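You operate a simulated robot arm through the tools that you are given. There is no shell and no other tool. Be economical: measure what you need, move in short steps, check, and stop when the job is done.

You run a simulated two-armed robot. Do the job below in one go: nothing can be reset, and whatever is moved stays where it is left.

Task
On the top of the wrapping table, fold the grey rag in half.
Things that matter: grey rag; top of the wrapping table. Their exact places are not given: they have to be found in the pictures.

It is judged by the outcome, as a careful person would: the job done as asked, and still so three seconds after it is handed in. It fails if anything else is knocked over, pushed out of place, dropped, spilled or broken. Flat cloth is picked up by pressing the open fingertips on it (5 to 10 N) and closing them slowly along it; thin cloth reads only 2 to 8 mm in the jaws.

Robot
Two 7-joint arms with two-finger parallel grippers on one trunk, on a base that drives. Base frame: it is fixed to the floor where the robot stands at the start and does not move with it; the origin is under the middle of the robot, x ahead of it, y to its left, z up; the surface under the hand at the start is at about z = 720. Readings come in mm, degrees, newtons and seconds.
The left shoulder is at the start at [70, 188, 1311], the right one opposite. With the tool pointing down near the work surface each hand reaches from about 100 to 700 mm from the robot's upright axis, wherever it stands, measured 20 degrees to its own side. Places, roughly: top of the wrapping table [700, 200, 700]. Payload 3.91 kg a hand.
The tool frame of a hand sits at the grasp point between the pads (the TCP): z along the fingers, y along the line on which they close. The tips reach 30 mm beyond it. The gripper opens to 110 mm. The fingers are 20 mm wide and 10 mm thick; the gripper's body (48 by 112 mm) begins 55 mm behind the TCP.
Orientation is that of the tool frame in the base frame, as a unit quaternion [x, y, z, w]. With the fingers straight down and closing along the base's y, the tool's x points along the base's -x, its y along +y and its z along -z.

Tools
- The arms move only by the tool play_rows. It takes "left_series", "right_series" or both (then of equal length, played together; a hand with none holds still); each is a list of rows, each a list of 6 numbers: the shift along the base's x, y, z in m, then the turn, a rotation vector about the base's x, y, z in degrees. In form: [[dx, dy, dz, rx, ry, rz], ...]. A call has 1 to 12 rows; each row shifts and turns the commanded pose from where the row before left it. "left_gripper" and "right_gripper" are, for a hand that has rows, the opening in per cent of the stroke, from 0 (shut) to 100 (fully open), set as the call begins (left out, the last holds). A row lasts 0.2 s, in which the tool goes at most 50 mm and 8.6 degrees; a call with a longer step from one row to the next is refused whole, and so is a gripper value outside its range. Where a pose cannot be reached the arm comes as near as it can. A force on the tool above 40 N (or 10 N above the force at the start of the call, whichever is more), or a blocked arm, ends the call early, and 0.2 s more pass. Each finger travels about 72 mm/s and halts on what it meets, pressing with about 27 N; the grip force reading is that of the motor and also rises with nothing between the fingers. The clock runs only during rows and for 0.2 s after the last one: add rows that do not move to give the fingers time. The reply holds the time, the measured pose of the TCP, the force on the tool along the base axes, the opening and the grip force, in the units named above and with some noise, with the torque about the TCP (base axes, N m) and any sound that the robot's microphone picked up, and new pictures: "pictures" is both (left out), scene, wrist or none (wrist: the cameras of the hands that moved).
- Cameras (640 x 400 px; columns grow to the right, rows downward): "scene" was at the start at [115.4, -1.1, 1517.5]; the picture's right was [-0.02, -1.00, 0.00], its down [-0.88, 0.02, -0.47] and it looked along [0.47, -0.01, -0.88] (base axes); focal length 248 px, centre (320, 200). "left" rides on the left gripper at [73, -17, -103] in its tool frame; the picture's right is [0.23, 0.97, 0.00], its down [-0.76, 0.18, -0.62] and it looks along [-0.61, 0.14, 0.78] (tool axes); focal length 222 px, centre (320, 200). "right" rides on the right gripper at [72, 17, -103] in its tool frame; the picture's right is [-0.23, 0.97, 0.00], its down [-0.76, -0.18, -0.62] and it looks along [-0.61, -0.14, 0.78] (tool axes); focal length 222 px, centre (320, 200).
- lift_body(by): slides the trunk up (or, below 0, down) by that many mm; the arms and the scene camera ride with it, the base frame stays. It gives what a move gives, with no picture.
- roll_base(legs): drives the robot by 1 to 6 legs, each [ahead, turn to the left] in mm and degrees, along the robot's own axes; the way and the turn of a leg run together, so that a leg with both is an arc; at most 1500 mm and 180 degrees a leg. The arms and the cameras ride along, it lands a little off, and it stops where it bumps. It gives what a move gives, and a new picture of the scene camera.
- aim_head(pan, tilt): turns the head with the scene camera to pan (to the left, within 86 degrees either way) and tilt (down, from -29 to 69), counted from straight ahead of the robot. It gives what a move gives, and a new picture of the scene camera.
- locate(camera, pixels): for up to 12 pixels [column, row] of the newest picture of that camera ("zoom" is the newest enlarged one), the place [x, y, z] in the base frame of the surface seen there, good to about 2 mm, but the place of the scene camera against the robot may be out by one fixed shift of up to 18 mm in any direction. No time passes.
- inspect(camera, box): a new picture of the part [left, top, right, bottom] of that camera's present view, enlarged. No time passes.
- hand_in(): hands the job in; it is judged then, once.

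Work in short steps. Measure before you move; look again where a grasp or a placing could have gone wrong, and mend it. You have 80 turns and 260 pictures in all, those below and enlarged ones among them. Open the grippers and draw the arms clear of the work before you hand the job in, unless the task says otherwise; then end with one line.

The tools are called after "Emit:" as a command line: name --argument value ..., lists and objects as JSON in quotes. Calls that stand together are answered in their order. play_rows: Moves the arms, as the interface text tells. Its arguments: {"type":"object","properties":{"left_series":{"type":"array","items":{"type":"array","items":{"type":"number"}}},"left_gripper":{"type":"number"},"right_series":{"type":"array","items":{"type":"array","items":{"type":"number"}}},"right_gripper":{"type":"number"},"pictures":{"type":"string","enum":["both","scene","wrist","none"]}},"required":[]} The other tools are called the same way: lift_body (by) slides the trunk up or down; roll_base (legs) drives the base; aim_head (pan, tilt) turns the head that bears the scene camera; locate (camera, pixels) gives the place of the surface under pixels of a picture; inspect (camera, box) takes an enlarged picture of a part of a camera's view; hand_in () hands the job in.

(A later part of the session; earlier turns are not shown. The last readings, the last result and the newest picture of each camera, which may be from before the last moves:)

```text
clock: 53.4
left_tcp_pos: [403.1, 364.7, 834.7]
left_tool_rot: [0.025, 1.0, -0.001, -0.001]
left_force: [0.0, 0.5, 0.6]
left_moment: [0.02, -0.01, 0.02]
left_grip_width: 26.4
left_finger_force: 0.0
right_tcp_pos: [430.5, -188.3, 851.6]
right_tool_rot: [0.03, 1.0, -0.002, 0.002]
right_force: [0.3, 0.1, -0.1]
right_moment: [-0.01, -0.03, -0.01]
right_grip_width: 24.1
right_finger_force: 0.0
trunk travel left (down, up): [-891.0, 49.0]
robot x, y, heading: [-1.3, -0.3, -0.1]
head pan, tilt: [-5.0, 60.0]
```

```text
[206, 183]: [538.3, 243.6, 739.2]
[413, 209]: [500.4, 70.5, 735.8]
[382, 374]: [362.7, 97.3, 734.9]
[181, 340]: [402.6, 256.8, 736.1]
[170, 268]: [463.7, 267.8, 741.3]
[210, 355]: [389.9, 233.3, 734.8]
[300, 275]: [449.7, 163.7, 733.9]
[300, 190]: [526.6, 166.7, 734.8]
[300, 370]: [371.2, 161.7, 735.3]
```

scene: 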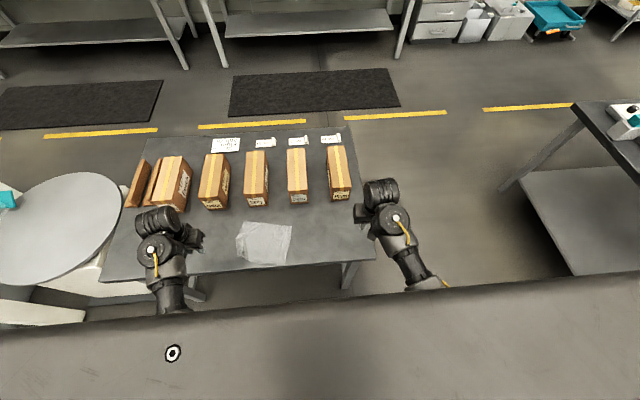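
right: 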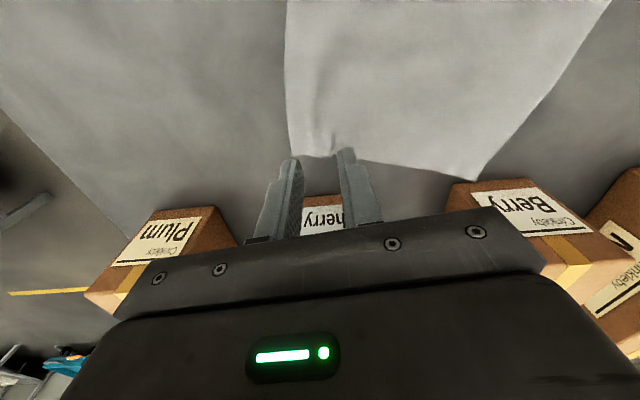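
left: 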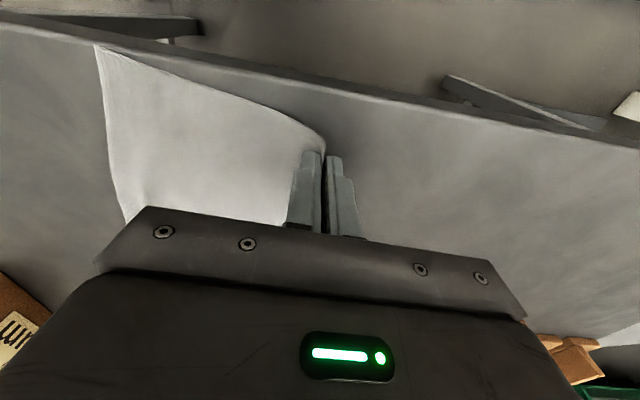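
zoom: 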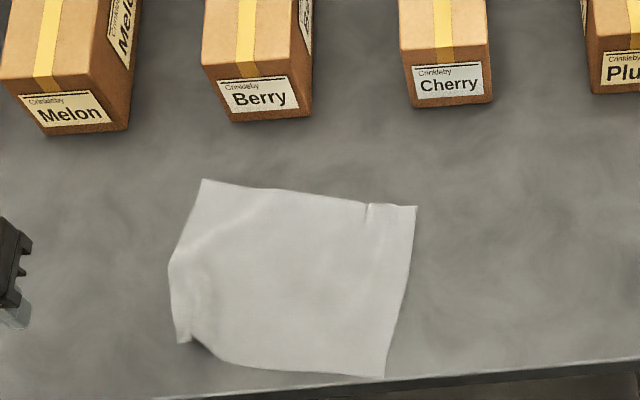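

The rag: FL(536,243), FR(498,70), NR(361,96), NL(401,256), centre (450,165), turned -13°. I want the base at about (0,262) heading -12°; I first look behind on both sides for room, and tuck the left hand in.

Emit:
play_rows --left_series '[[0, -0.03, 0.005, 0, 0, 0], [0, -0.03, 0, 0, 0, 0], [0, -0.03, 0, 0, 0, 0]]' --pictures "none"

Emit:
aim_head --pan 86 --tilt 35

Emit:
aim_head --pan -86 --tilt 35

```text
clock: 54.2
left_tcp_pos: [405.2, 274.0, 840.0]
left_tool_rot: [0.024, 1.0, -0.002, -0.001]
left_force: [-0.1, -0.4, -0.5]
left_moment: [0.0, -0.01, 0.02]
left_grip_width: 26.4
left_finger_force: 0.0
right_tcp_pos: [429.5, -187.7, 851.7]
right_tool_rot: [0.03, 1.0, -0.002, 0.002]
right_force: [0.9, 0.0, 0.3]
right_moment: [0.02, -0.01, 0.02]
right_grip_width: 24.0
right_finger_force: 0.1
trunk travel left (down, up): [-891.0, 49.0]
robot x, y, heading: [-0.4, 0.4, 0.0]
head pan, tilt: [-5.0, 60.0]
```

```text
clock: 55.8
left_tcp_pos: [403.8, 273.9, 838.9]
left_tool_rot: [0.025, 1.0, -0.002, 0.001]
left_force: [-0.6, -0.6, -0.1]
left_moment: [0.01, 0.01, 0.0]
left_grip_width: 26.3
left_finger_force: 0.0
right_tcp_pos: [429.7, -188.1, 851.9]
right_tool_rot: [0.031, 1.0, -0.003, 0.002]
right_force: [-0.3, -0.2, -0.6]
right_moment: [-0.01, -0.01, 0.03]
right_grip_width: 24.1
right_finger_force: 0.2
trunk travel left (down, up): [-891.0, 49.0]
robot x, y, heading: [1.7, -0.7, 0.2]
head pan, tilt: [85.9, 35.0]
```

scene: 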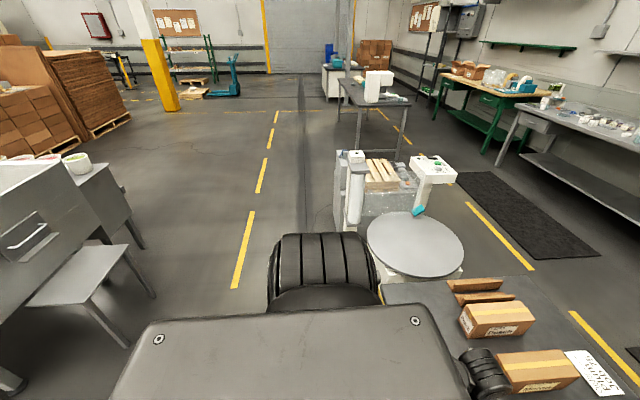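

```text
clock: 58.4
left_tcp_pos: [404.5, 275.6, 838.6]
left_tool_rot: [0.025, 1.0, -0.001, 0.0]
left_force: [0.4, 0.4, 0.5]
left_moment: [0.0, 0.01, -0.01]
left_grip_width: 26.3
left_finger_force: 0.1
right_tcp_pos: [429.7, -188.1, 852.9]
right_tool_rot: [0.03, 1.0, -0.004, 0.002]
right_force: [0.7, 0.1, 0.2]
right_moment: [0.01, -0.02, 0.01]
right_grip_width: 24.2
right_finger_force: 0.1
trunk travel left (down, up): [-891.0, 49.0]
robot x, y, heading: [-0.0, -0.0, 0.1]
head pan, tilt: [-85.9, 35.0]
```

scene: 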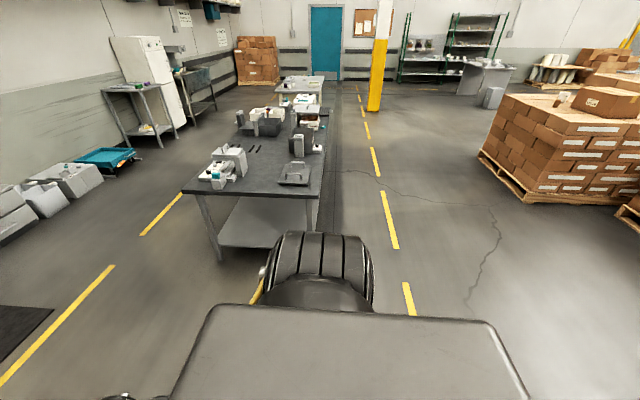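

There is over a metre free behind and a clear left side. I drive the zigzag: turn -25, back 310, turn +50, ahead 310, turn -37.

Emit:
roll_base --legs '[[0, -25], [-312, 0], [0, 50], [310, 0], [0, -37]]'

Emit:
aim_head --pan 0 --tilt 62

Emit:
inspect --camera "scene" --box '[250, 170, 390, 260]'

```text
clock: 67.5
left_tcp_pos: [456.7, 445.7, 838.7]
left_tool_rot: [0.129, 0.992, -0.002, 0.0]
left_force: [0.0, -0.5, 0.2]
left_moment: [-0.03, 0.0, 0.0]
left_grip_width: 26.3
left_finger_force: 0.1
right_tcp_pos: [385.8, -13.2, 851.7]
right_tool_rot: [0.134, 0.991, -0.003, 0.001]
right_force: [0.1, -0.4, -0.1]
right_moment: [-0.01, -0.02, -0.02]
right_grip_width: 24.1
right_finger_force: 0.1
trunk travel left (down, up): [-891.0, 49.0]
robot x, y, heading: [6.5, 259.8, -12.4]
head pan, tilt: [-85.9, 35.0]
```

scene: 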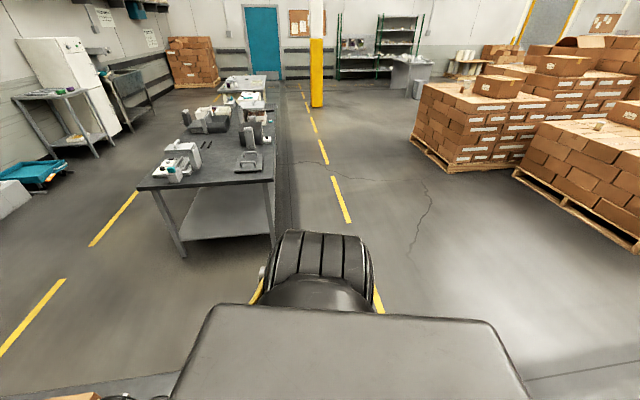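

```text
clock: 69.1
left_tcp_pos: [456.7, 444.5, 838.6]
left_tool_rot: [0.129, 0.992, -0.002, -0.001]
left_force: [0.7, -0.1, 0.1]
left_moment: [-0.03, 0.0, -0.02]
left_grip_width: 26.4
left_finger_force: 0.1
right_tcp_pos: [385.4, -13.0, 851.0]
right_tool_rot: [0.134, 0.991, -0.002, 0.001]
right_force: [-0.2, 0.0, -0.6]
right_moment: [-0.01, 0.06, -0.01]
right_grip_width: 24.1
right_finger_force: 0.2
trunk travel left (down, up): [-891.0, 49.0]
robot x, y, heading: [2.3, 261.0, -11.7]
head pan, tilt: [0.0, 62.0]
```

scene: 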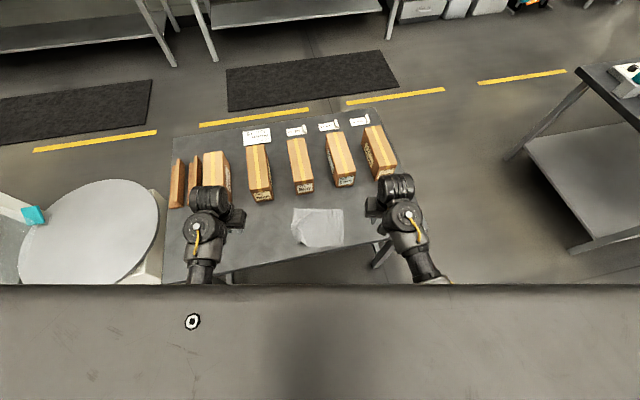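

```text
4.44 times, centred on (320, 215) of scene
```

zoom: 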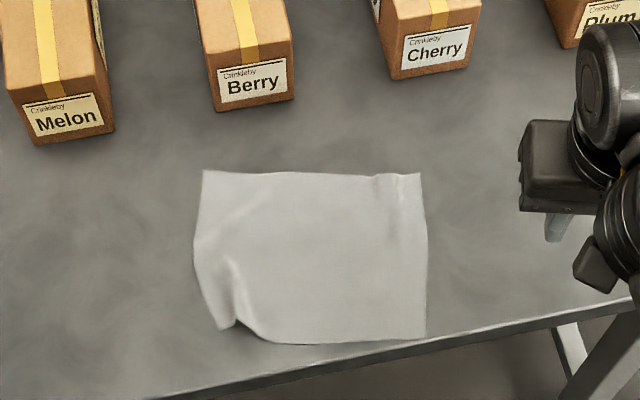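

The rag is now centred and square to the robot. I measure its corners again.

Emit:
locate --camera "zoom" --pixels '[[205, 173], [417, 176], [422, 336], [226, 327], [196, 260], [300, 175], [300, 342], [258, 333], [240, 300], [371, 180], [430, 334], [310, 260]]'

Emit:
locate --camera "right" --pixels '[[320, 20]]'

Emit:
inspect --camera "right" --box '[320, 0, 640, 200]'

```text
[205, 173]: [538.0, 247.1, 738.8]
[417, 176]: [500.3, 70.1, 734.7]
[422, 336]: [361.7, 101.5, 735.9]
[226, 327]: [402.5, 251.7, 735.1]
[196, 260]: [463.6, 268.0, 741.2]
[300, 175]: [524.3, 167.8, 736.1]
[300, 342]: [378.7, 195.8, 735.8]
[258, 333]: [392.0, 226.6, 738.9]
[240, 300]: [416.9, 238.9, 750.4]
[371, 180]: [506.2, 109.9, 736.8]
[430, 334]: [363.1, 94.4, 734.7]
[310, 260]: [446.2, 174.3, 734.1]
```

```text
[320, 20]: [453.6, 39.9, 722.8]
```

```text
2.00 times, centred on (480, 100) of right
```

zoom: 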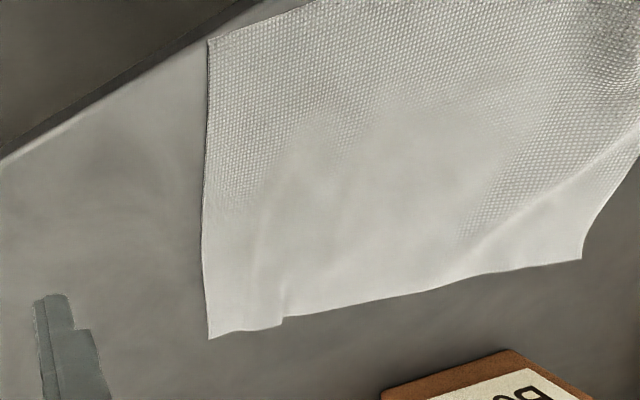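

Emit:
locate --camera "zoom" --pixels '[[211, 43], [210, 336], [580, 257], [283, 320], [203, 240], [635, 165], [430, 292], [140, 82]]'

```text
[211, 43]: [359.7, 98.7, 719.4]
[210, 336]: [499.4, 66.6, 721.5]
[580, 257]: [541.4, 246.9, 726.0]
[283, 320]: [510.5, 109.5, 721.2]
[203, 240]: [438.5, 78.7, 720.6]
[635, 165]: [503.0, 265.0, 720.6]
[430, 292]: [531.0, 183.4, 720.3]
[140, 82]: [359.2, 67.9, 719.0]
```

True corners: NR(360,99), FR(499,67), FL(540,246), NL(401,251, bunched). I dry-run: both hands to above the far corners, left (521,228), right (490,92) at z≈800.

Emit:
play_rows --left_series '[[0.008, -0.0272, -0.005, 0, 0, 0.2], [0.008, -0.0272, -0.005, 0, 0, 0.2], [0.008, -0.0272, -0.005, 0, 0, 0.2], [0.008, -0.0272, -0.005, 0, 0, 0.2], [0.008, -0.0272, -0.005, 0, 0, 0.2], [0.008, -0.0272, -0.005, 0, 0, 0.2], [0.008, -0.0272, -0.005, 0, 0, 0.2], [0.008, -0.0272, -0.004, 0, 0, 0.2]]' --right_series '[[0.0132, 0.013, -0.006, 0, 0, 0.2], [0.0132, 0.013, -0.006, 0, 0, 0.2], [0.0132, 0.013, -0.006, 0, 0, 0.2], [0.0132, 0.013, -0.006, 0, 0, 0.2], [0.013, 0.013, -0.006, 0, 0, 0.2], [0.013, 0.013, -0.006, 0, 0, 0.2], [0.013, 0.013, -0.006, 0, 0, 0.2], [0.013, 0.013, -0.007, 0, 0, 0.2]]' --left_gripper 18 --right_gripper 18 --pictures "both"

```text
clock: 70.9
left_tcp_pos: [520.7, 228.0, 798.5]
left_tool_rot: [0.114, 0.994, 0.0, 0.0]
left_force: [0.7, -0.4, -0.4]
left_moment: [0.0, 0.02, 0.0]
left_grip_width: 19.7
left_finger_force: 0.1
right_tcp_pos: [490.4, 91.5, 802.3]
right_tool_rot: [0.121, 0.993, -0.003, 0.0]
right_force: [0.2, -1.1, 0.6]
right_moment: [0.03, 0.04, 0.0]
right_grip_width: 20.0
right_finger_force: 0.0
trunk travel left (down, up): [-891.0, 49.0]
robot x, y, heading: [2.0, 260.0, -11.7]
head pan, tilt: [0.0, 62.0]
```

scene: 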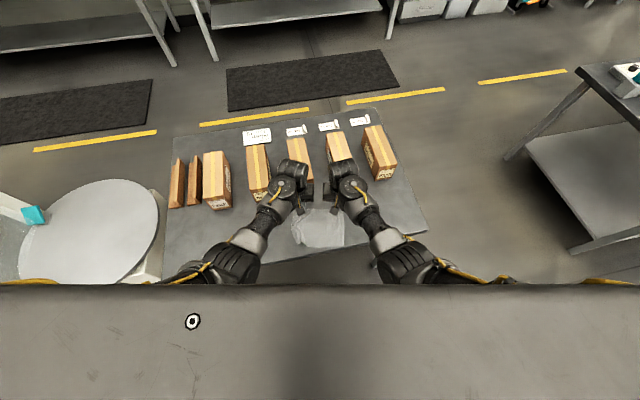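
right: 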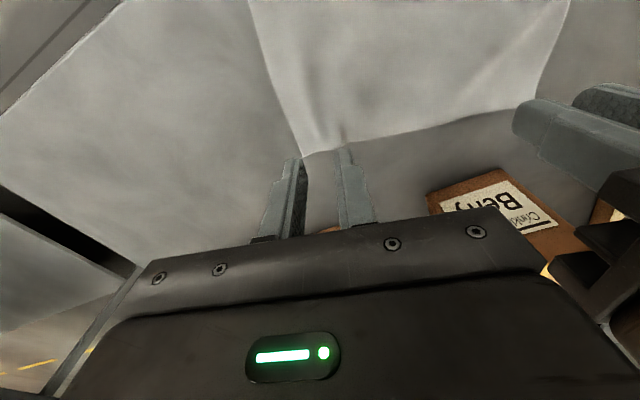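
left: 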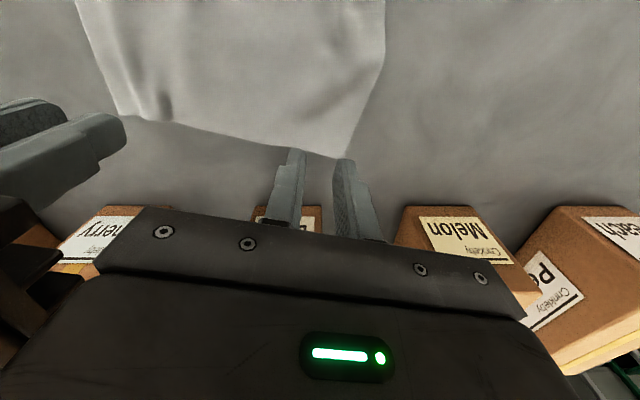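

Both reached. I dry-run the fold path: back 110 mm along the fold direction at this height and forward again.

Emit:
play_rows --left_series '[[-0.018, 0.004, 0.004, 0, 0, 0], [-0.018, 0.004, 0.004, 0, 0, 0], [-0.018, 0.004, 0, 0, 0, 0], [-0.018, 0.004, 0, 0, 0, 0], [-0.018, 0.004, 0, 0, 0, 0], [-0.018, 0.004, -0.008, 0, 0, 0]]' --right_series '[[-0.018, 0.004, 0.004, 0, 0, 0], [-0.018, 0.004, 0.004, 0, 0, 0], [-0.018, 0.004, 0, 0, 0, 0], [-0.018, 0.004, 0, 0, 0, 0], [-0.018, 0.004, 0, 0, 0, 0], [-0.018, 0.004, -0.008, 0, 0, 0]]' --pictures "none"

```text
clock: 72.3
left_tcp_pos: [409.2, 251.3, 798.6]
left_tool_rot: [0.115, 0.993, -0.002, 0.002]
left_force: [-0.3, 0.0, 0.6]
left_moment: [-0.02, -0.04, 0.01]
left_grip_width: 19.6
left_finger_force: 0.1
right_tcp_pos: [380.6, 117.4, 805.2]
right_tool_rot: [0.121, 0.993, -0.003, 0.002]
right_force: [-0.3, -0.2, -0.3]
right_moment: [-0.01, -0.01, -0.05]
right_grip_width: 19.8
right_finger_force: 0.0
trunk travel left (down, up): [-891.0, 49.0]
robot x, y, heading: [0.5, 260.1, -12.2]
head pan, tilt: [0.0, 62.0]
```

The path works for both. Here at the near edge I can fold near→far instead, taking up the bunched NL ridge. I lower both to just above the cloth: left at (410,240), right at (379,118).

Emit:
play_rows --left_series '[[0, -0.004, -0.012, 0, 0, 0], [0, -0.004, -0.012, 0, 0, 0], [0, -0.003, -0.012, 0, 0, 0]]' --right_series '[[0, 0, -0.014, 0, 0, 0], [0, 0, -0.014, 0, 0, 0], [0, 0, -0.012, 0, 0, 0]]' --left_gripper 26 --right_gripper 20 --pictures "wrist"

```text
clock: 73.1
left_tcp_pos: [412.4, 239.9, 761.7]
left_tool_rot: [0.115, 0.993, -0.002, -0.001]
left_force: [0.0, 0.8, 0.8]
left_moment: [0.0, -0.02, 0.0]
left_grip_width: 28.6
left_finger_force: 0.1
right_tcp_pos: [381.7, 115.1, 762.1]
right_tool_rot: [0.12, 0.993, -0.002, 0.001]
right_force: [-0.2, 0.1, -0.4]
right_moment: [-0.02, -0.02, 0.0]
right_grip_width: 21.9
right_finger_force: 0.0
trunk travel left (down, up): [-891.0, 49.0]
robot x, y, heading: [1.3, 260.9, -11.7]
head pan, tilt: [0.0, 62.0]
```

right: 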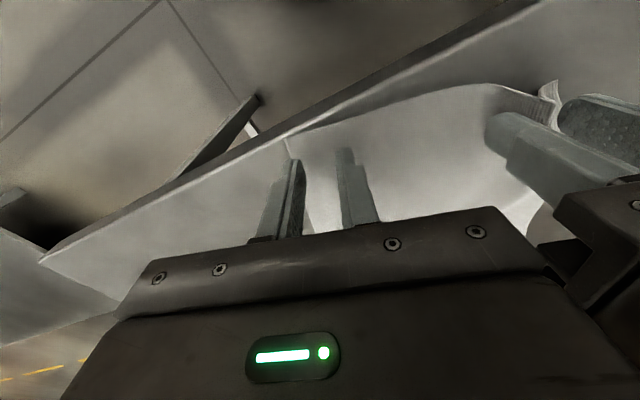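
left: 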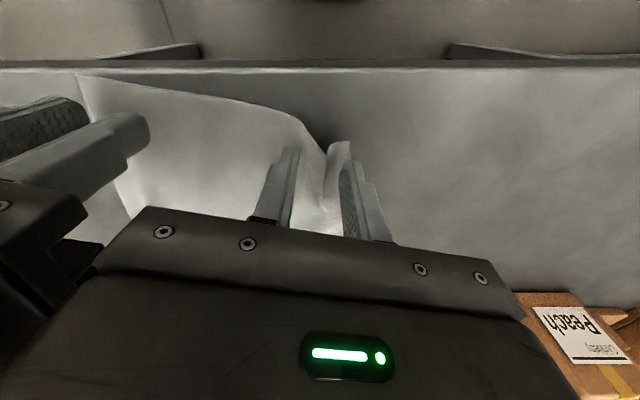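

Left straddles the ridge; right's outer finger sits at the cloth edge, so I shift right +4 mm along the edge and narrow it, then descend both to contact.

Emit:
play_rows --left_series '[[0, 0, -0.004, 0, 0, 0], [0, 0, -0.004, 0, 0, 0], [0, 0, -0.001, 0, 0, 0], [0, 0, 0, 0, 0, 0]]' --right_series '[[0.001, 0.004, -0.004, 0, 0, 0], [0, 0, -0.004, 0, 0, 0], [0, 0, -0.002, 0, 0, 0], [0, 0, 0, 0, 0, 0]]' --right_gripper 17 --pictures "wrist"

```text
clock: 74.1
left_tcp_pos: [413.2, 240.0, 754.3]
left_tool_rot: [0.115, 0.993, -0.001, -0.001]
left_force: [0.1, -0.7, -0.3]
left_moment: [0.0, -0.04, 0.01]
left_grip_width: 28.5
left_finger_force: 0.1
right_tcp_pos: [382.7, 118.8, 752.6]
right_tool_rot: [0.12, 0.993, -0.003, 0.001]
right_force: [0.7, 0.7, 0.0]
right_moment: [0.01, -0.02, 0.02]
right_grip_width: 18.8
right_finger_force: 0.1
trunk travel left (down, up): [-891.0, 49.0]
robot x, y, heading: [4.3, 262.0, -11.9]
head pan, tilt: [0.0, 62.0]
```

right: 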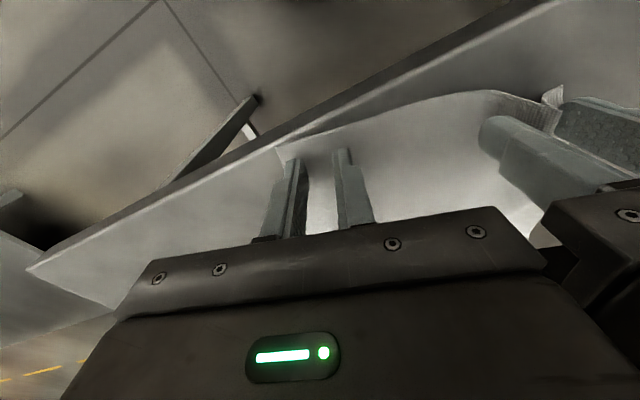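
left: 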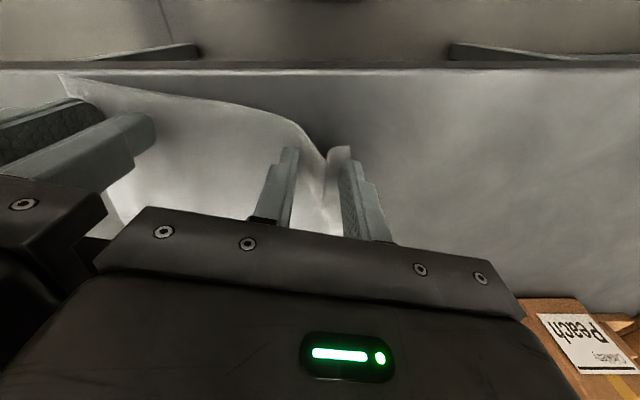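

Both fingertips are at the cloth. I press the last 2–3 mm.

Emit:
play_rows --left_series '[[0, 0, -0.002, 0, 0, 0], [0, 0, -0.001, 0, 0, 0], [0, 0, 0, 0, 0, 0]]' --right_series '[[0, 0, -0.002, 0, 0, 0], [0, 0, -0.001, 0, 0, 0], [0, 0, 0, 0, 0, 0]]' --pictures "none"

```text
clock: 74.9
left_tcp_pos: [412.2, 240.6, 753.1]
left_tool_rot: [0.115, 0.993, -0.002, 0.001]
left_force: [-0.2, 0.4, 0.3]
left_moment: [0.04, 0.0, -0.02]
left_grip_width: 28.6
left_finger_force: 0.0
right_tcp_pos: [383.6, 119.4, 751.7]
right_tool_rot: [0.12, 0.993, -0.003, 0.003]
right_force: [-0.7, -2.6, 19.7]
right_moment: [-0.05, 0.17, 0.02]
right_grip_width: 19.0
right_finger_force: 0.4
trunk travel left (down, up): [-891.0, 49.0]
robot x, y, heading: [-0.1, 257.1, -12.1]
head pan, tilt: [0.0, 62.0]
```

Right presses 20 N (ease 1 mm), left barely touches (1.5 mm more); then close stepwise.

Emit:
play_rows --left_series '[[0, 0, -0.0015, 0, 0, 0], [0, 0, 0, 0, 0, 0]]' --right_series '[[0, 0, 0.0008, 0, 0, 0], [0, 0, 0, 0, 0, 0]]' --left_gripper 18 --right_gripper 12 --pictures "none"

Emit:
play_rows --left_series '[[0, 0, 0, 0, 0, 0], [0, 0, 0, 0, 0, 0]]' --right_series '[[0, 0, 0, 0, 0, 0], [0, 0, 0, 0, 0, 0]]' --left_gripper 9 --right_gripper 6 --pictures "none"

Emit:
play_rows --left_series '[[0, 0, 0, 0, 0, 0], [0, 0, 0, 0, 0, 0], [0, 0, 0, 0, 0, 0]]' --right_series '[[0, 0, 0, 0, 0, 0], [0, 0, 0, 0, 0, 0], [0, 0, 0, 0, 0, 0]]' --left_gripper 0 --right_gripper 0 --pictures "wrist"

```text
clock: 75.5
left_tcp_pos: [411.4, 240.0, 751.2]
left_tool_rot: [0.116, 0.993, -0.003, 0.001]
left_force: [-1.3, 0.2, 11.7]
left_moment: [0.13, 0.01, 0.0]
left_grip_width: 19.6
left_finger_force: 0.1
right_tcp_pos: [382.4, 121.2, 751.4]
right_tool_rot: [0.12, 0.993, -0.003, 0.003]
right_force: [1.8, 0.5, 12.9]
right_moment: [-0.02, 0.03, 0.0]
right_grip_width: 13.7
right_finger_force: 0.4
trunk travel left (down, up): [-891.0, 49.0]
robot x, y, heading: [3.1, 262.9, -11.9]
head pan, tilt: [0.0, 62.0]
```

```text
clock: 76.1
left_tcp_pos: [411.3, 239.2, 750.8]
left_tool_rot: [0.115, 0.993, -0.002, 0.001]
left_force: [1.4, -2.5, 12.7]
left_moment: [-0.03, -0.04, 0.01]
left_grip_width: 9.7
left_finger_force: 0.0
right_tcp_pos: [382.0, 119.7, 752.0]
right_tool_rot: [0.121, 0.993, -0.002, 0.002]
right_force: [0.4, 2.6, 13.4]
right_moment: [0.07, 0.12, -0.03]
right_grip_width: 6.5
right_finger_force: 0.3
trunk travel left (down, up): [-891.0, 49.0]
robot x, y, heading: [1.1, 259.3, -12.2]
head pan, tilt: [0.0, 62.0]
```

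```text
clock: 76.9
left_tcp_pos: [410.3, 238.9, 751.4]
left_tool_rot: [0.116, 0.993, -0.003, 0.001]
left_force: [-4.2, -16.4, 15.6]
left_moment: [-0.41, 0.17, 0.05]
left_grip_width: 2.6
left_finger_force: 27.3
right_tcp_pos: [382.2, 120.7, 752.8]
right_tool_rot: [0.119, 0.993, -0.003, 0.002]
right_force: [3.4, 15.3, 7.9]
right_moment: [0.42, -0.07, -0.04]
right_grip_width: 2.4
right_finger_force: 27.5
trunk travel left (down, up): [-891.0, 49.0]
robot x, y, heading: [3.3, 262.5, -12.1]
head pan, tilt: [0.0, 62.0]
```

right: 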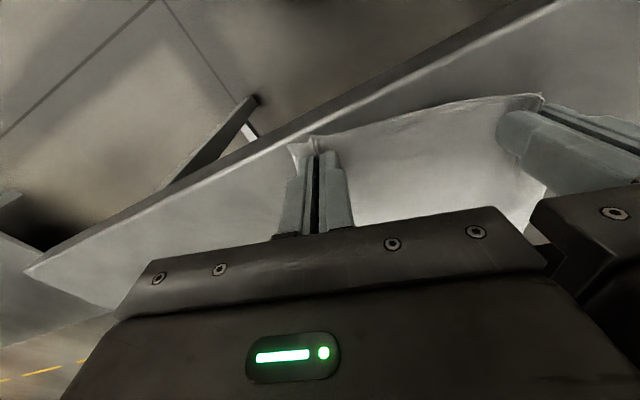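
left: 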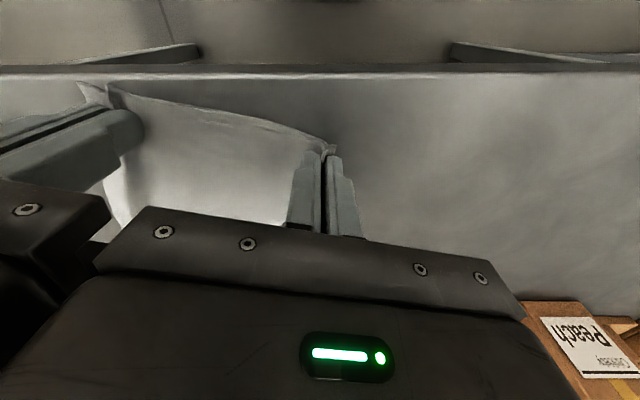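

Both corners are held and the edge is taut. I lift along a semicircle (radius 54 mm) toward the far edge: first half, easing the hands together slightly.

Emit:
play_rows --left_series '[[0.0025, -0.0021, 0.0148, 0, 0, 0], [0.0075, -0.0017, 0.0134, 0, 0, 0], [0.0116, -0.0026, 0.0106, 0, 0, 0], [0.0147, -0.0033, 0.0069, 0, 0, 0], [0.0163, -0.0037, 0.0023, 0, 0, 0]]' --right_series '[[0.0025, 0.0009, 0.0148, 0, 0, 0], [0.0075, -0.0017, 0.0134, 0, 0, 0], [0.0116, -0.0026, 0.0106, 0, 0, 0], [0.0147, -0.0033, 0.0069, 0, 0, 0], [0.0163, -0.0037, 0.0023, 0, 0, 0]]' --pictures "both"

Emit:
inspect --camera "scene" --box '[250, 170, 390, 260]'

```text
clock: 78.1
left_tcp_pos: [466.8, 226.9, 798.8]
left_tool_rot: [0.115, 0.993, -0.001, -0.001]
left_force: [-2.7, -13.8, 0.3]
left_moment: [-0.37, 0.14, 0.03]
left_grip_width: 2.4
left_finger_force: 27.1
right_tcp_pos: [435.1, 109.0, 798.6]
right_tool_rot: [0.12, 0.993, -0.003, 0.001]
right_force: [2.8, 13.6, 0.0]
right_moment: [0.4, -0.06, -0.02]
right_grip_width: 2.1
right_finger_force: 27.5
trunk travel left (down, up): [-891.0, 49.0]
robot x, y, heading: [0.1, 255.9, -11.8]
head pan, tilt: [0.0, 62.0]
```

scene: 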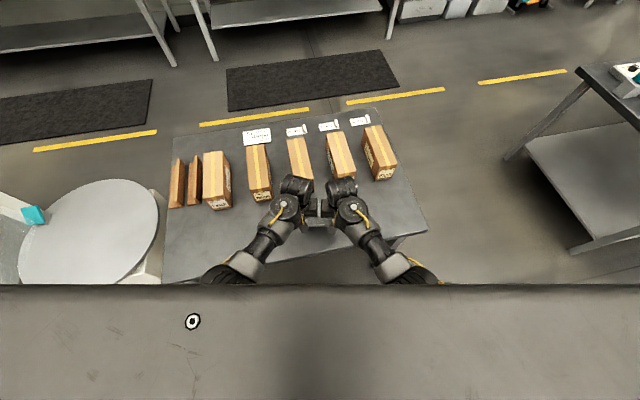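
right: 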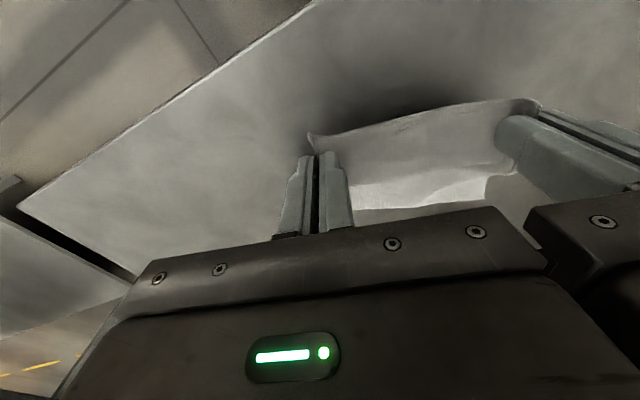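
left: 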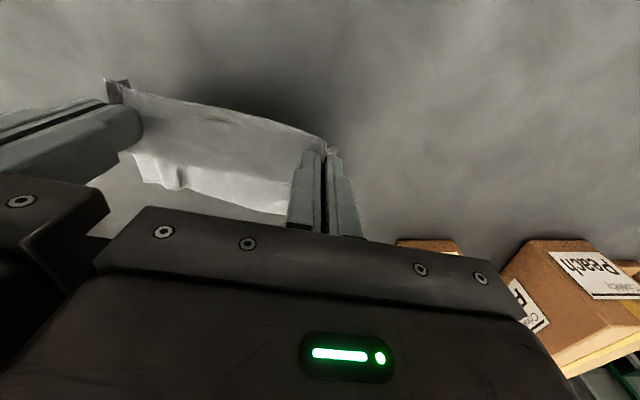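

```text
4.44 times, centred on (320, 215) of scene
```

zoom: 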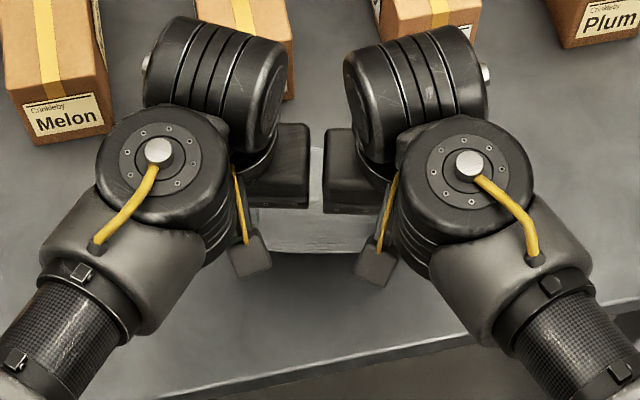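

Both still hold; the cloth hangs from the hands with the far part on the table. I check where the far edge lies now.

Emit:
locate --camera "left" --pixels '[[140, 172], [147, 180], [185, 190], [220, 200], [280, 213], [190, 150], [250, 160]]'

Emit:
locate --camera "right" --pixels '[[360, 208], [420, 203], [470, 198], [400, 190], [440, 180], [525, 185]]'

Emit:
inspect --camera "left" --box '[90, 60, 370, 240]'

```text
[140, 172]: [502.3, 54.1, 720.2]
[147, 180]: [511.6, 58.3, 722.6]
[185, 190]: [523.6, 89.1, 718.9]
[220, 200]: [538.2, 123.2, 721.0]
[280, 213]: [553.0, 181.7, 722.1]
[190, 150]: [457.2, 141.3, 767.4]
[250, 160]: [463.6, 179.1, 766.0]
```

```text
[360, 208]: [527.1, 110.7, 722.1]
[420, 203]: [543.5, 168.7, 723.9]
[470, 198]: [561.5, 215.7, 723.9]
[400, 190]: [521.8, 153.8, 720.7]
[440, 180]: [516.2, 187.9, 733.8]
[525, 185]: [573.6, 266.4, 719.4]
```

```text
2.22 times, centred on (230, 150) of left
```

zoom: 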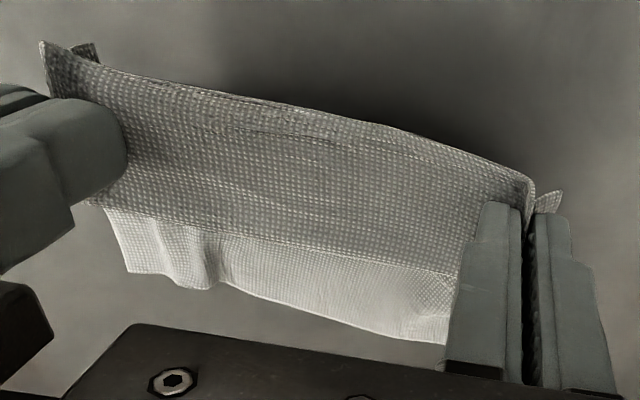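

The bottom layer slid forward about 12–25 mm; far edge now runs (511,57)–(553,182). I finish the arc to 17 mm short of that edge: 71 mm for the right, 78 mm for the left.

Emit:
play_rows --left_series '[[0.0137, -0.0037, 0.002, 0, 0, 0], [0.0158, -0.0043, -0.003, 0, 0, 0], [0.0148, -0.004, -0.008, 0, 0, 0], [0.0137, -0.0037, -0.012, 0, 0, 0], [0.0106, -0.0029, -0.014, 0, 0, 0], [0.0063, -0.0017, -0.009, 0, 0, 0]]' --right_series '[[0.0125, -0.0034, 0.002, 0, 0, 0], [0.0144, -0.0039, -0.003, 0, 0, 0], [0.0134, -0.0036, -0.008, 0, 0, 0], [0.0125, -0.0034, -0.012, 0, 0, 0], [0.0096, -0.0026, -0.014, 0, 0, 0], [0.0058, -0.0016, -0.009, 0, 0, 0]]' --pictures "both"

Emit:
inspect --camera "scene" --box '[250, 150, 390, 240]'

Emit:
inspect --camera "right" --box '[280, 60, 560, 240]'

```text
clock: 78.9
left_tcp_pos: [506.1, 218.6, 786.8]
left_tool_rot: [0.12, 0.993, 0.001, 0.001]
left_force: [-9.2, -31.0, 0.4]
left_moment: [-0.96, 0.29, 0.04]
left_grip_width: 2.9
left_finger_force: 26.7
right_tcp_pos: [470.6, 98.7, 789.9]
right_tool_rot: [0.114, 0.993, -0.005, 0.003]
right_force: [9.3, 30.1, 0.0]
right_moment: [0.95, -0.28, -0.04]
right_grip_width: 2.4
right_finger_force: 26.8
trunk travel left (down, up): [-891.0, 49.0]
robot x, y, heading: [3.4, 262.3, -11.9]
head pan, tilt: [0.0, 62.0]
stopped in row 4 (right hand): the force on the tool passed its limit at 44 N (the readings are from after the stop); the commanded pose is now the measured one
```

scene: 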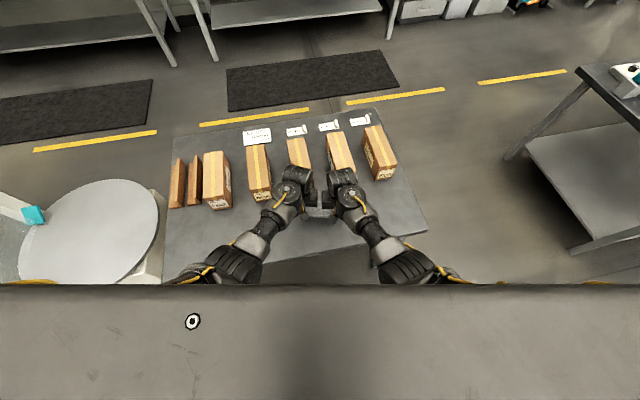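
right: 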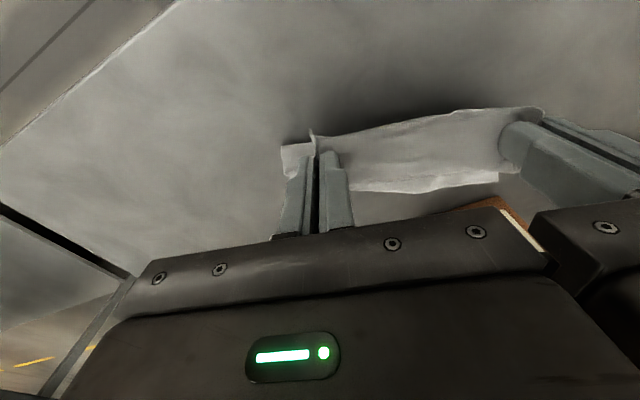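
left: 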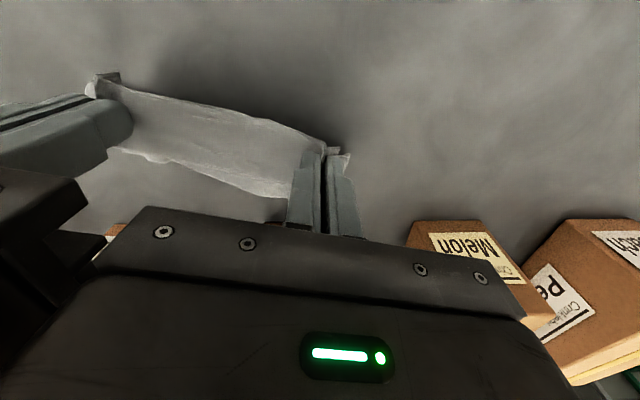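

```text
4.44 times, centred on (320, 195) of scene
```

zoom: 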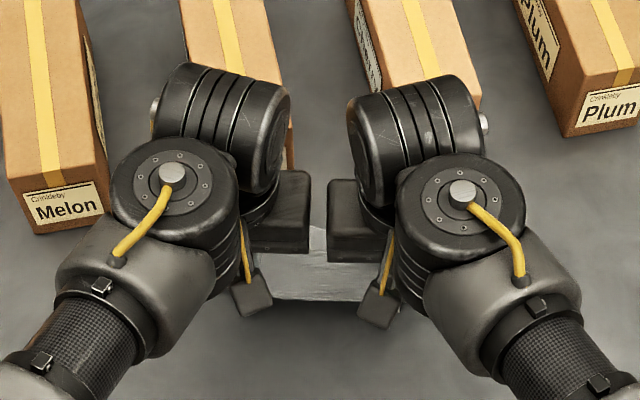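

```text
2.22 times, centred on (420, 150) of right
```

zoom: 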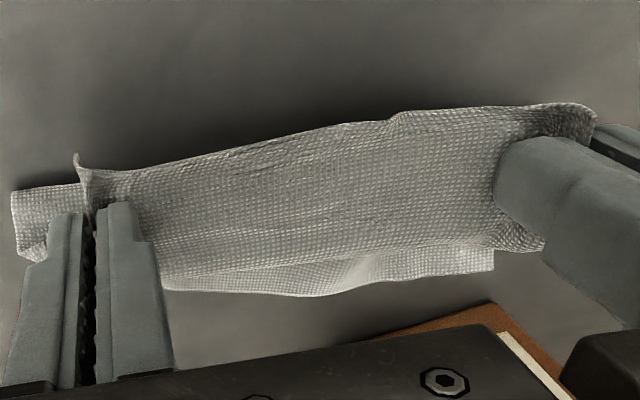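

Tension reached 44 N because the hands spread to 125 mm apart. I check the bottom edge's place before easing.

Emit:
locate --camera "zoom" --pixels '[[15, 215], [22, 250], [190, 287], [320, 292], [480, 268], [150, 280], [300, 180]]'

Emit:
locate --camera "left" --pixels '[[115, 149], [150, 160], [200, 175], [280, 194], [250, 190]]'

```text
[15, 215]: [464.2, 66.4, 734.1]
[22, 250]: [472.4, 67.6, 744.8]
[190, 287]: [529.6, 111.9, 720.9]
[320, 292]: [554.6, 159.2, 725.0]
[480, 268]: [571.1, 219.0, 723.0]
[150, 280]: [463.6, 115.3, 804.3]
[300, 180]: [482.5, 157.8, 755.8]
```

```text
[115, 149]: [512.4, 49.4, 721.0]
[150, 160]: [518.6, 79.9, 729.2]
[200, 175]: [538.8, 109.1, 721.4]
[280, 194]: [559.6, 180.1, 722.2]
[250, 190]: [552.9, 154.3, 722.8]
```

The bottom edge held: (512,49)…(571,219). I ease the hands closer, turn their line to match the edge (left +38,-12; right +34,-6) and descend to z≈756.

Emit:
play_rows --left_series '[[0.004, -0.004, -0.002, 0, 0, 0], [0.006, -0.002, -0.005, 0, 0, 0], [0.01, -0.002, -0.008, 0, 0, 0], [0.0105, -0.002, -0.009, 0, 0, 0], [0.008, -0.0016, -0.007, 0, 0, 0]]' --right_series '[[0.004, 0.001, -0.002, 0, 0, 0], [0.006, -0.001, -0.006, 0, 0, 0], [0.009, -0.002, -0.009, 0, 0, 0], [0.009, -0.002, -0.01, 0, 0, 0], [0.0064, -0.0017, -0.007, 0, 0, 0]]' --pictures "both"

Emit:
inspect --camera "right" --box '[260, 60, 540, 240]'

```text
clock: 80.1
left_tcp_pos: [544.1, 207.3, 753.7]
left_tool_rot: [0.118, 0.993, 0.002, 0.0]
left_force: [-1.2, 0.1, 2.0]
left_moment: [0.03, -0.04, 0.02]
left_grip_width: 2.4
left_finger_force: 26.7
right_tcp_pos: [504.1, 87.6, 754.5]
right_tool_rot: [0.117, 0.993, -0.007, 0.0]
right_force: [-0.6, 0.2, 0.4]
right_moment: [-0.03, 0.02, 0.01]
right_grip_width: 0.0
right_finger_force: 26.6
trunk travel left (down, up): [-891.0, 49.0]
robot x, y, heading: [2.7, 258.6, -11.8]
head pan, tilt: [0.0, 62.0]
```

scene: 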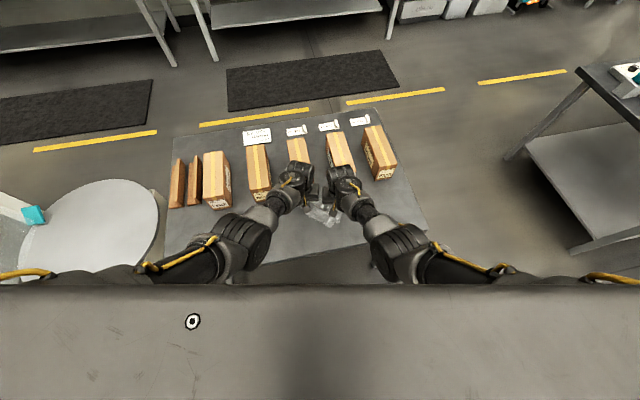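
right: 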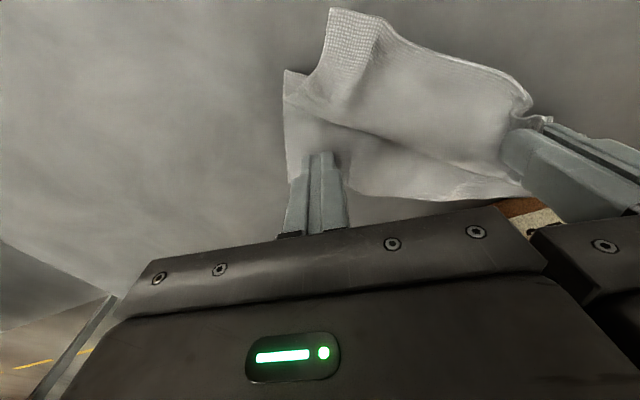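
left: 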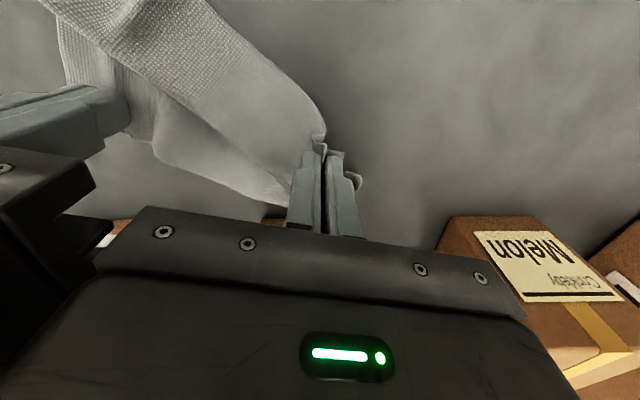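

```text
2.22 times, centred on (400, 150) of right
```

zoom: 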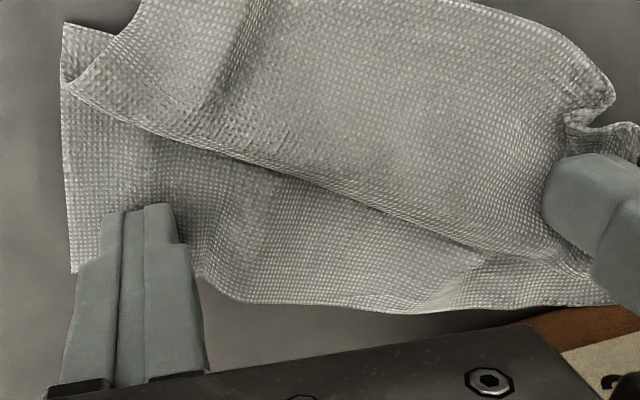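

The right corner slipped out but stays folded over part-way, while the left end is well placed and can act as an anchor. I measure where the right corner lies.

Emit:
locate --camera "zoom" --pixels '[[72, 93], [66, 30], [72, 268], [140, 125], [280, 180], [138, 10], [105, 60], [420, 235], [220, 290], [400, 310], [150, 90], [200, 60]]'

```text
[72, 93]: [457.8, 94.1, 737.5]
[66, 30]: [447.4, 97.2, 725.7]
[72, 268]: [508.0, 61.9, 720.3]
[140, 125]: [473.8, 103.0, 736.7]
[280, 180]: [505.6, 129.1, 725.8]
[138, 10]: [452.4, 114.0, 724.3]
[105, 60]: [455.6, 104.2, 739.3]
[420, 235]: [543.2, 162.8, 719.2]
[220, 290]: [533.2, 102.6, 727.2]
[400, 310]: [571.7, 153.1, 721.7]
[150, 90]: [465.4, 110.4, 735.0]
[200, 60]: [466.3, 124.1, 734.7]
```

NR lies raised at (458,94,737) and should go to the bottom corner FR(508,62). The left presses down as an anchor while the right lifts and re-grabs near (469,113).

Emit:
play_rows --right_series '[[0, 0, 0.012, 0, 0, 0], [0, 0, 0.02, 0, 0, 0], [-0.018, 0.008, 0.01, 0, 0, 0], [-0.018, 0.009, 0, 0, 0, 0], [0, 0.006, -0.008, 0, 0, 0]]' --left_series '[[0, 0, -0.001, 0, 0, 0], [0, 0, -0.001, 0, 0, 0], [0, 0, 0, 0, 0, 0], [0, 0, 0, 0, 0, 0], [0, 0, 0, 0, 0, 0]]' --right_gripper 22 --pictures "wrist"

Emit:
inspect --camera "right" --box '[200, 20, 480, 220]'

```text
clock: 81.3
left_tcp_pos: [543.7, 208.1, 754.6]
left_tool_rot: [0.118, 0.993, 0.003, 0.001]
left_force: [-1.9, -1.6, 11.6]
left_moment: [0.06, -0.12, -0.03]
left_grip_width: 2.3
left_finger_force: 27.5
right_tcp_pos: [467.7, 101.1, 789.6]
right_tool_rot: [0.12, 0.993, -0.015, 0.003]
right_force: [0.2, -0.5, 0.3]
right_moment: [0.04, 0.04, -0.01]
right_grip_width: 24.1
right_finger_force: 0.1
trunk travel left (down, up): [-891.0, 49.0]
robot x, y, heading: [6.1, 261.9, -11.9]
head pan, tilt: [0.0, 62.0]
```

right: 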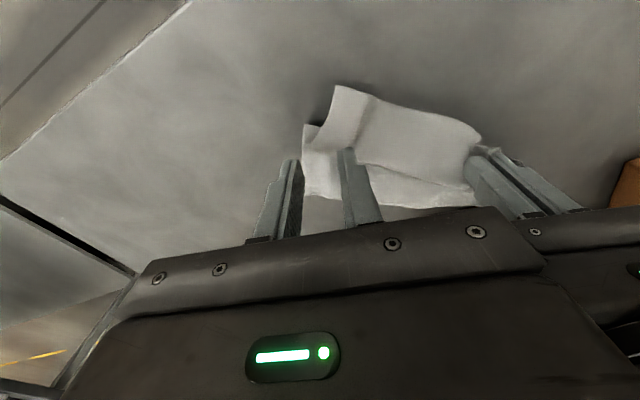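
left: 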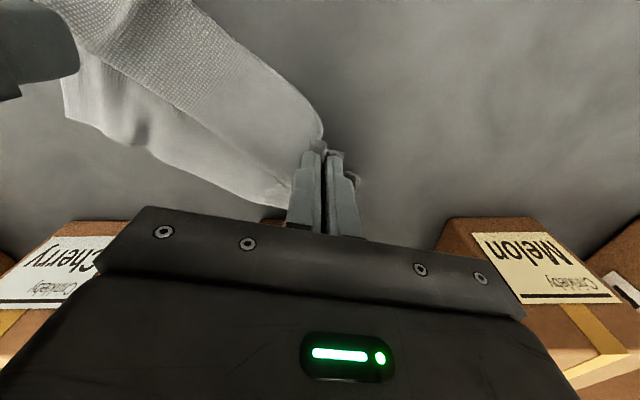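

```text
2.00 times, centred on (340, 120) of right
```

zoom: 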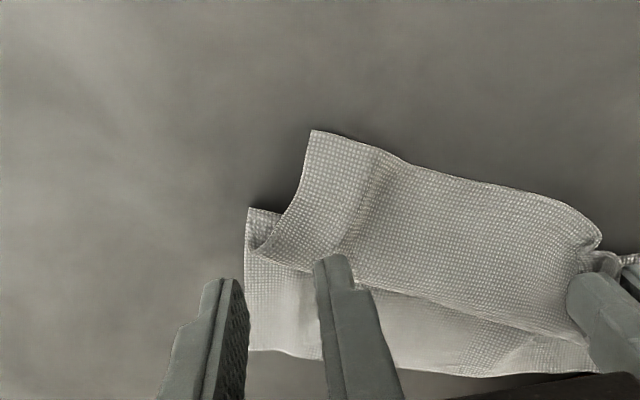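

The layering isn't clear: I measure these edges.

Emit:
locate --camera "zoom" --pixels '[[314, 134], [250, 212], [257, 246], [252, 345], [345, 285], [400, 165], [500, 190], [590, 240], [450, 310], [330, 200], [450, 240], [285, 215]]'

Emit:
aim_head --pan 0 --tilt 69

Emit:
inspect --camera "scene" --box '[280, 130, 370, 190]'

```text
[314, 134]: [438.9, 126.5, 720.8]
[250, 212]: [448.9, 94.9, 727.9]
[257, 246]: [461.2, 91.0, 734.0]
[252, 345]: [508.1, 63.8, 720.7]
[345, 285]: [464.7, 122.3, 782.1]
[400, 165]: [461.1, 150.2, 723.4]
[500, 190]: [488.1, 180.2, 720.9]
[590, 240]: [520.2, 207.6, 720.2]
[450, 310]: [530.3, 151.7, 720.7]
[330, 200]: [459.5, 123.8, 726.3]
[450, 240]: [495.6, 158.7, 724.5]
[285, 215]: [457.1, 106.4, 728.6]
```

```text
clock: 82.0
left_tcp_pos: [542.7, 209.3, 753.2]
left_tool_rot: [0.117, 0.993, 0.004, 0.0]
left_force: [1.1, -1.0, 13.3]
left_moment: [0.0, -0.21, 0.01]
left_grip_width: 2.6
left_finger_force: 27.1
right_tcp_pos: [467.4, 100.8, 787.6]
right_tool_rot: [0.12, 0.993, -0.015, 0.002]
right_force: [-0.2, 0.2, -0.1]
right_moment: [0.0, -0.03, 0.01]
right_grip_width: 24.3
right_finger_force: 0.0
trunk travel left (down, up): [-891.0, 49.0]
robot x, y, heading: [3.7, 256.7, -11.9]
head pan, tilt: [0.0, 68.8]
```

scene: 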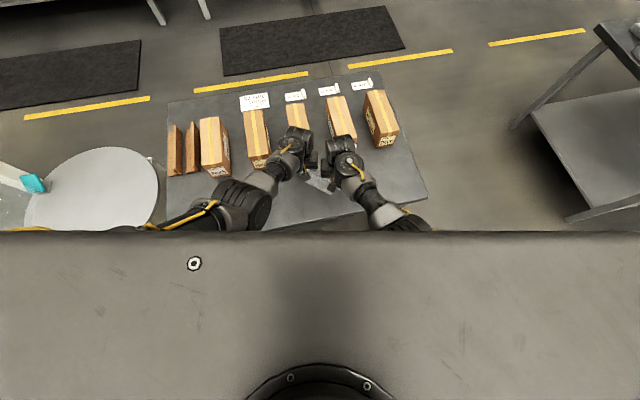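

```text
6.67 times, centred on (325, 160) of scene
```

zoom: 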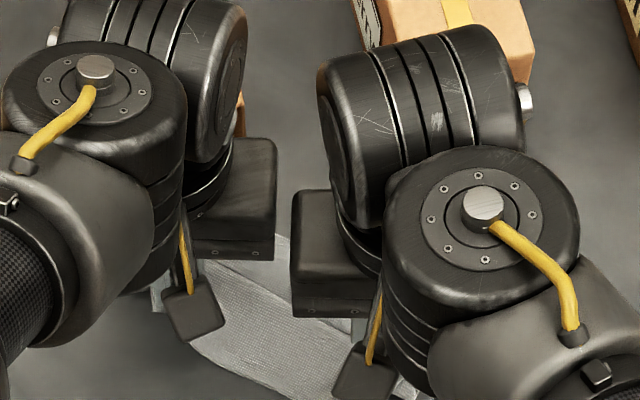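

It fits: the crease runs diagonally from A(439,126), and the loose NR corner is at (461,91). I lower the right to pinch at (465,113), levelling its roll.

Emit:
play_rows --right_series '[[-0.002, 0.006, -0.01, 0.8, 0, 0], [0, 0.006, -0.012, 0.8, 0, 0], [0, 0, -0.008, 0, 0, 0], [0, 0, -0.003, 0, 0, 0], [0, 0, 0, 0, 0, 0]]' --pictures "wrist"

Emit:
inspect --camera "right" --box '[200, 20, 480, 220]'

```text
clock: 82.7
left_tcp_pos: [542.3, 209.2, 754.9]
left_tool_rot: [0.117, 0.993, 0.002, 0.0]
left_force: [-1.8, -0.7, 5.4]
left_moment: [0.03, -0.02, 0.01]
left_grip_width: 2.3
left_finger_force: 27.2
right_tcp_pos: [454.6, 87.0, 753.1]
right_tool_rot: [0.122, 0.992, -0.019, -0.003]
right_force: [-3.9, 1.7, 23.0]
right_moment: [0.35, -0.1, 0.05]
right_grip_width: 24.1
right_finger_force: 0.0
trunk travel left (down, up): [-891.0, 49.0]
robot x, y, heading: [2.3, 263.3, -11.9]
head pan, tilt: [0.0, 68.8]
stopped in row 3 (right hand): the force on the tool passed its limit at 61 N (the readings are from after the stop); the commanded pose is now the measured one
```

right: 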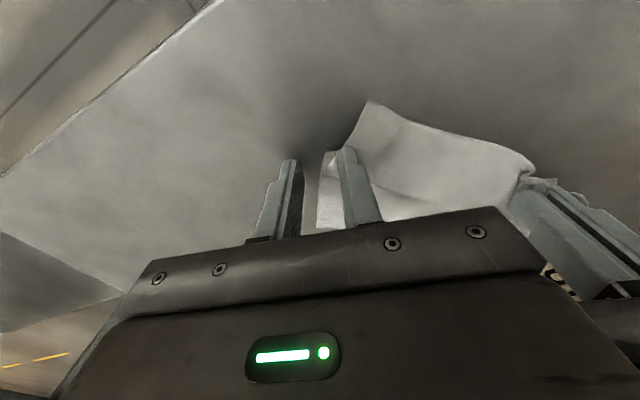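

```text
2.00 times, centred on (340, 120) of right
```

zoom: 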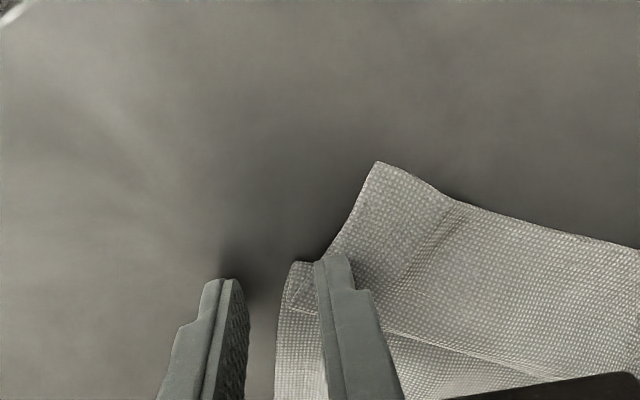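

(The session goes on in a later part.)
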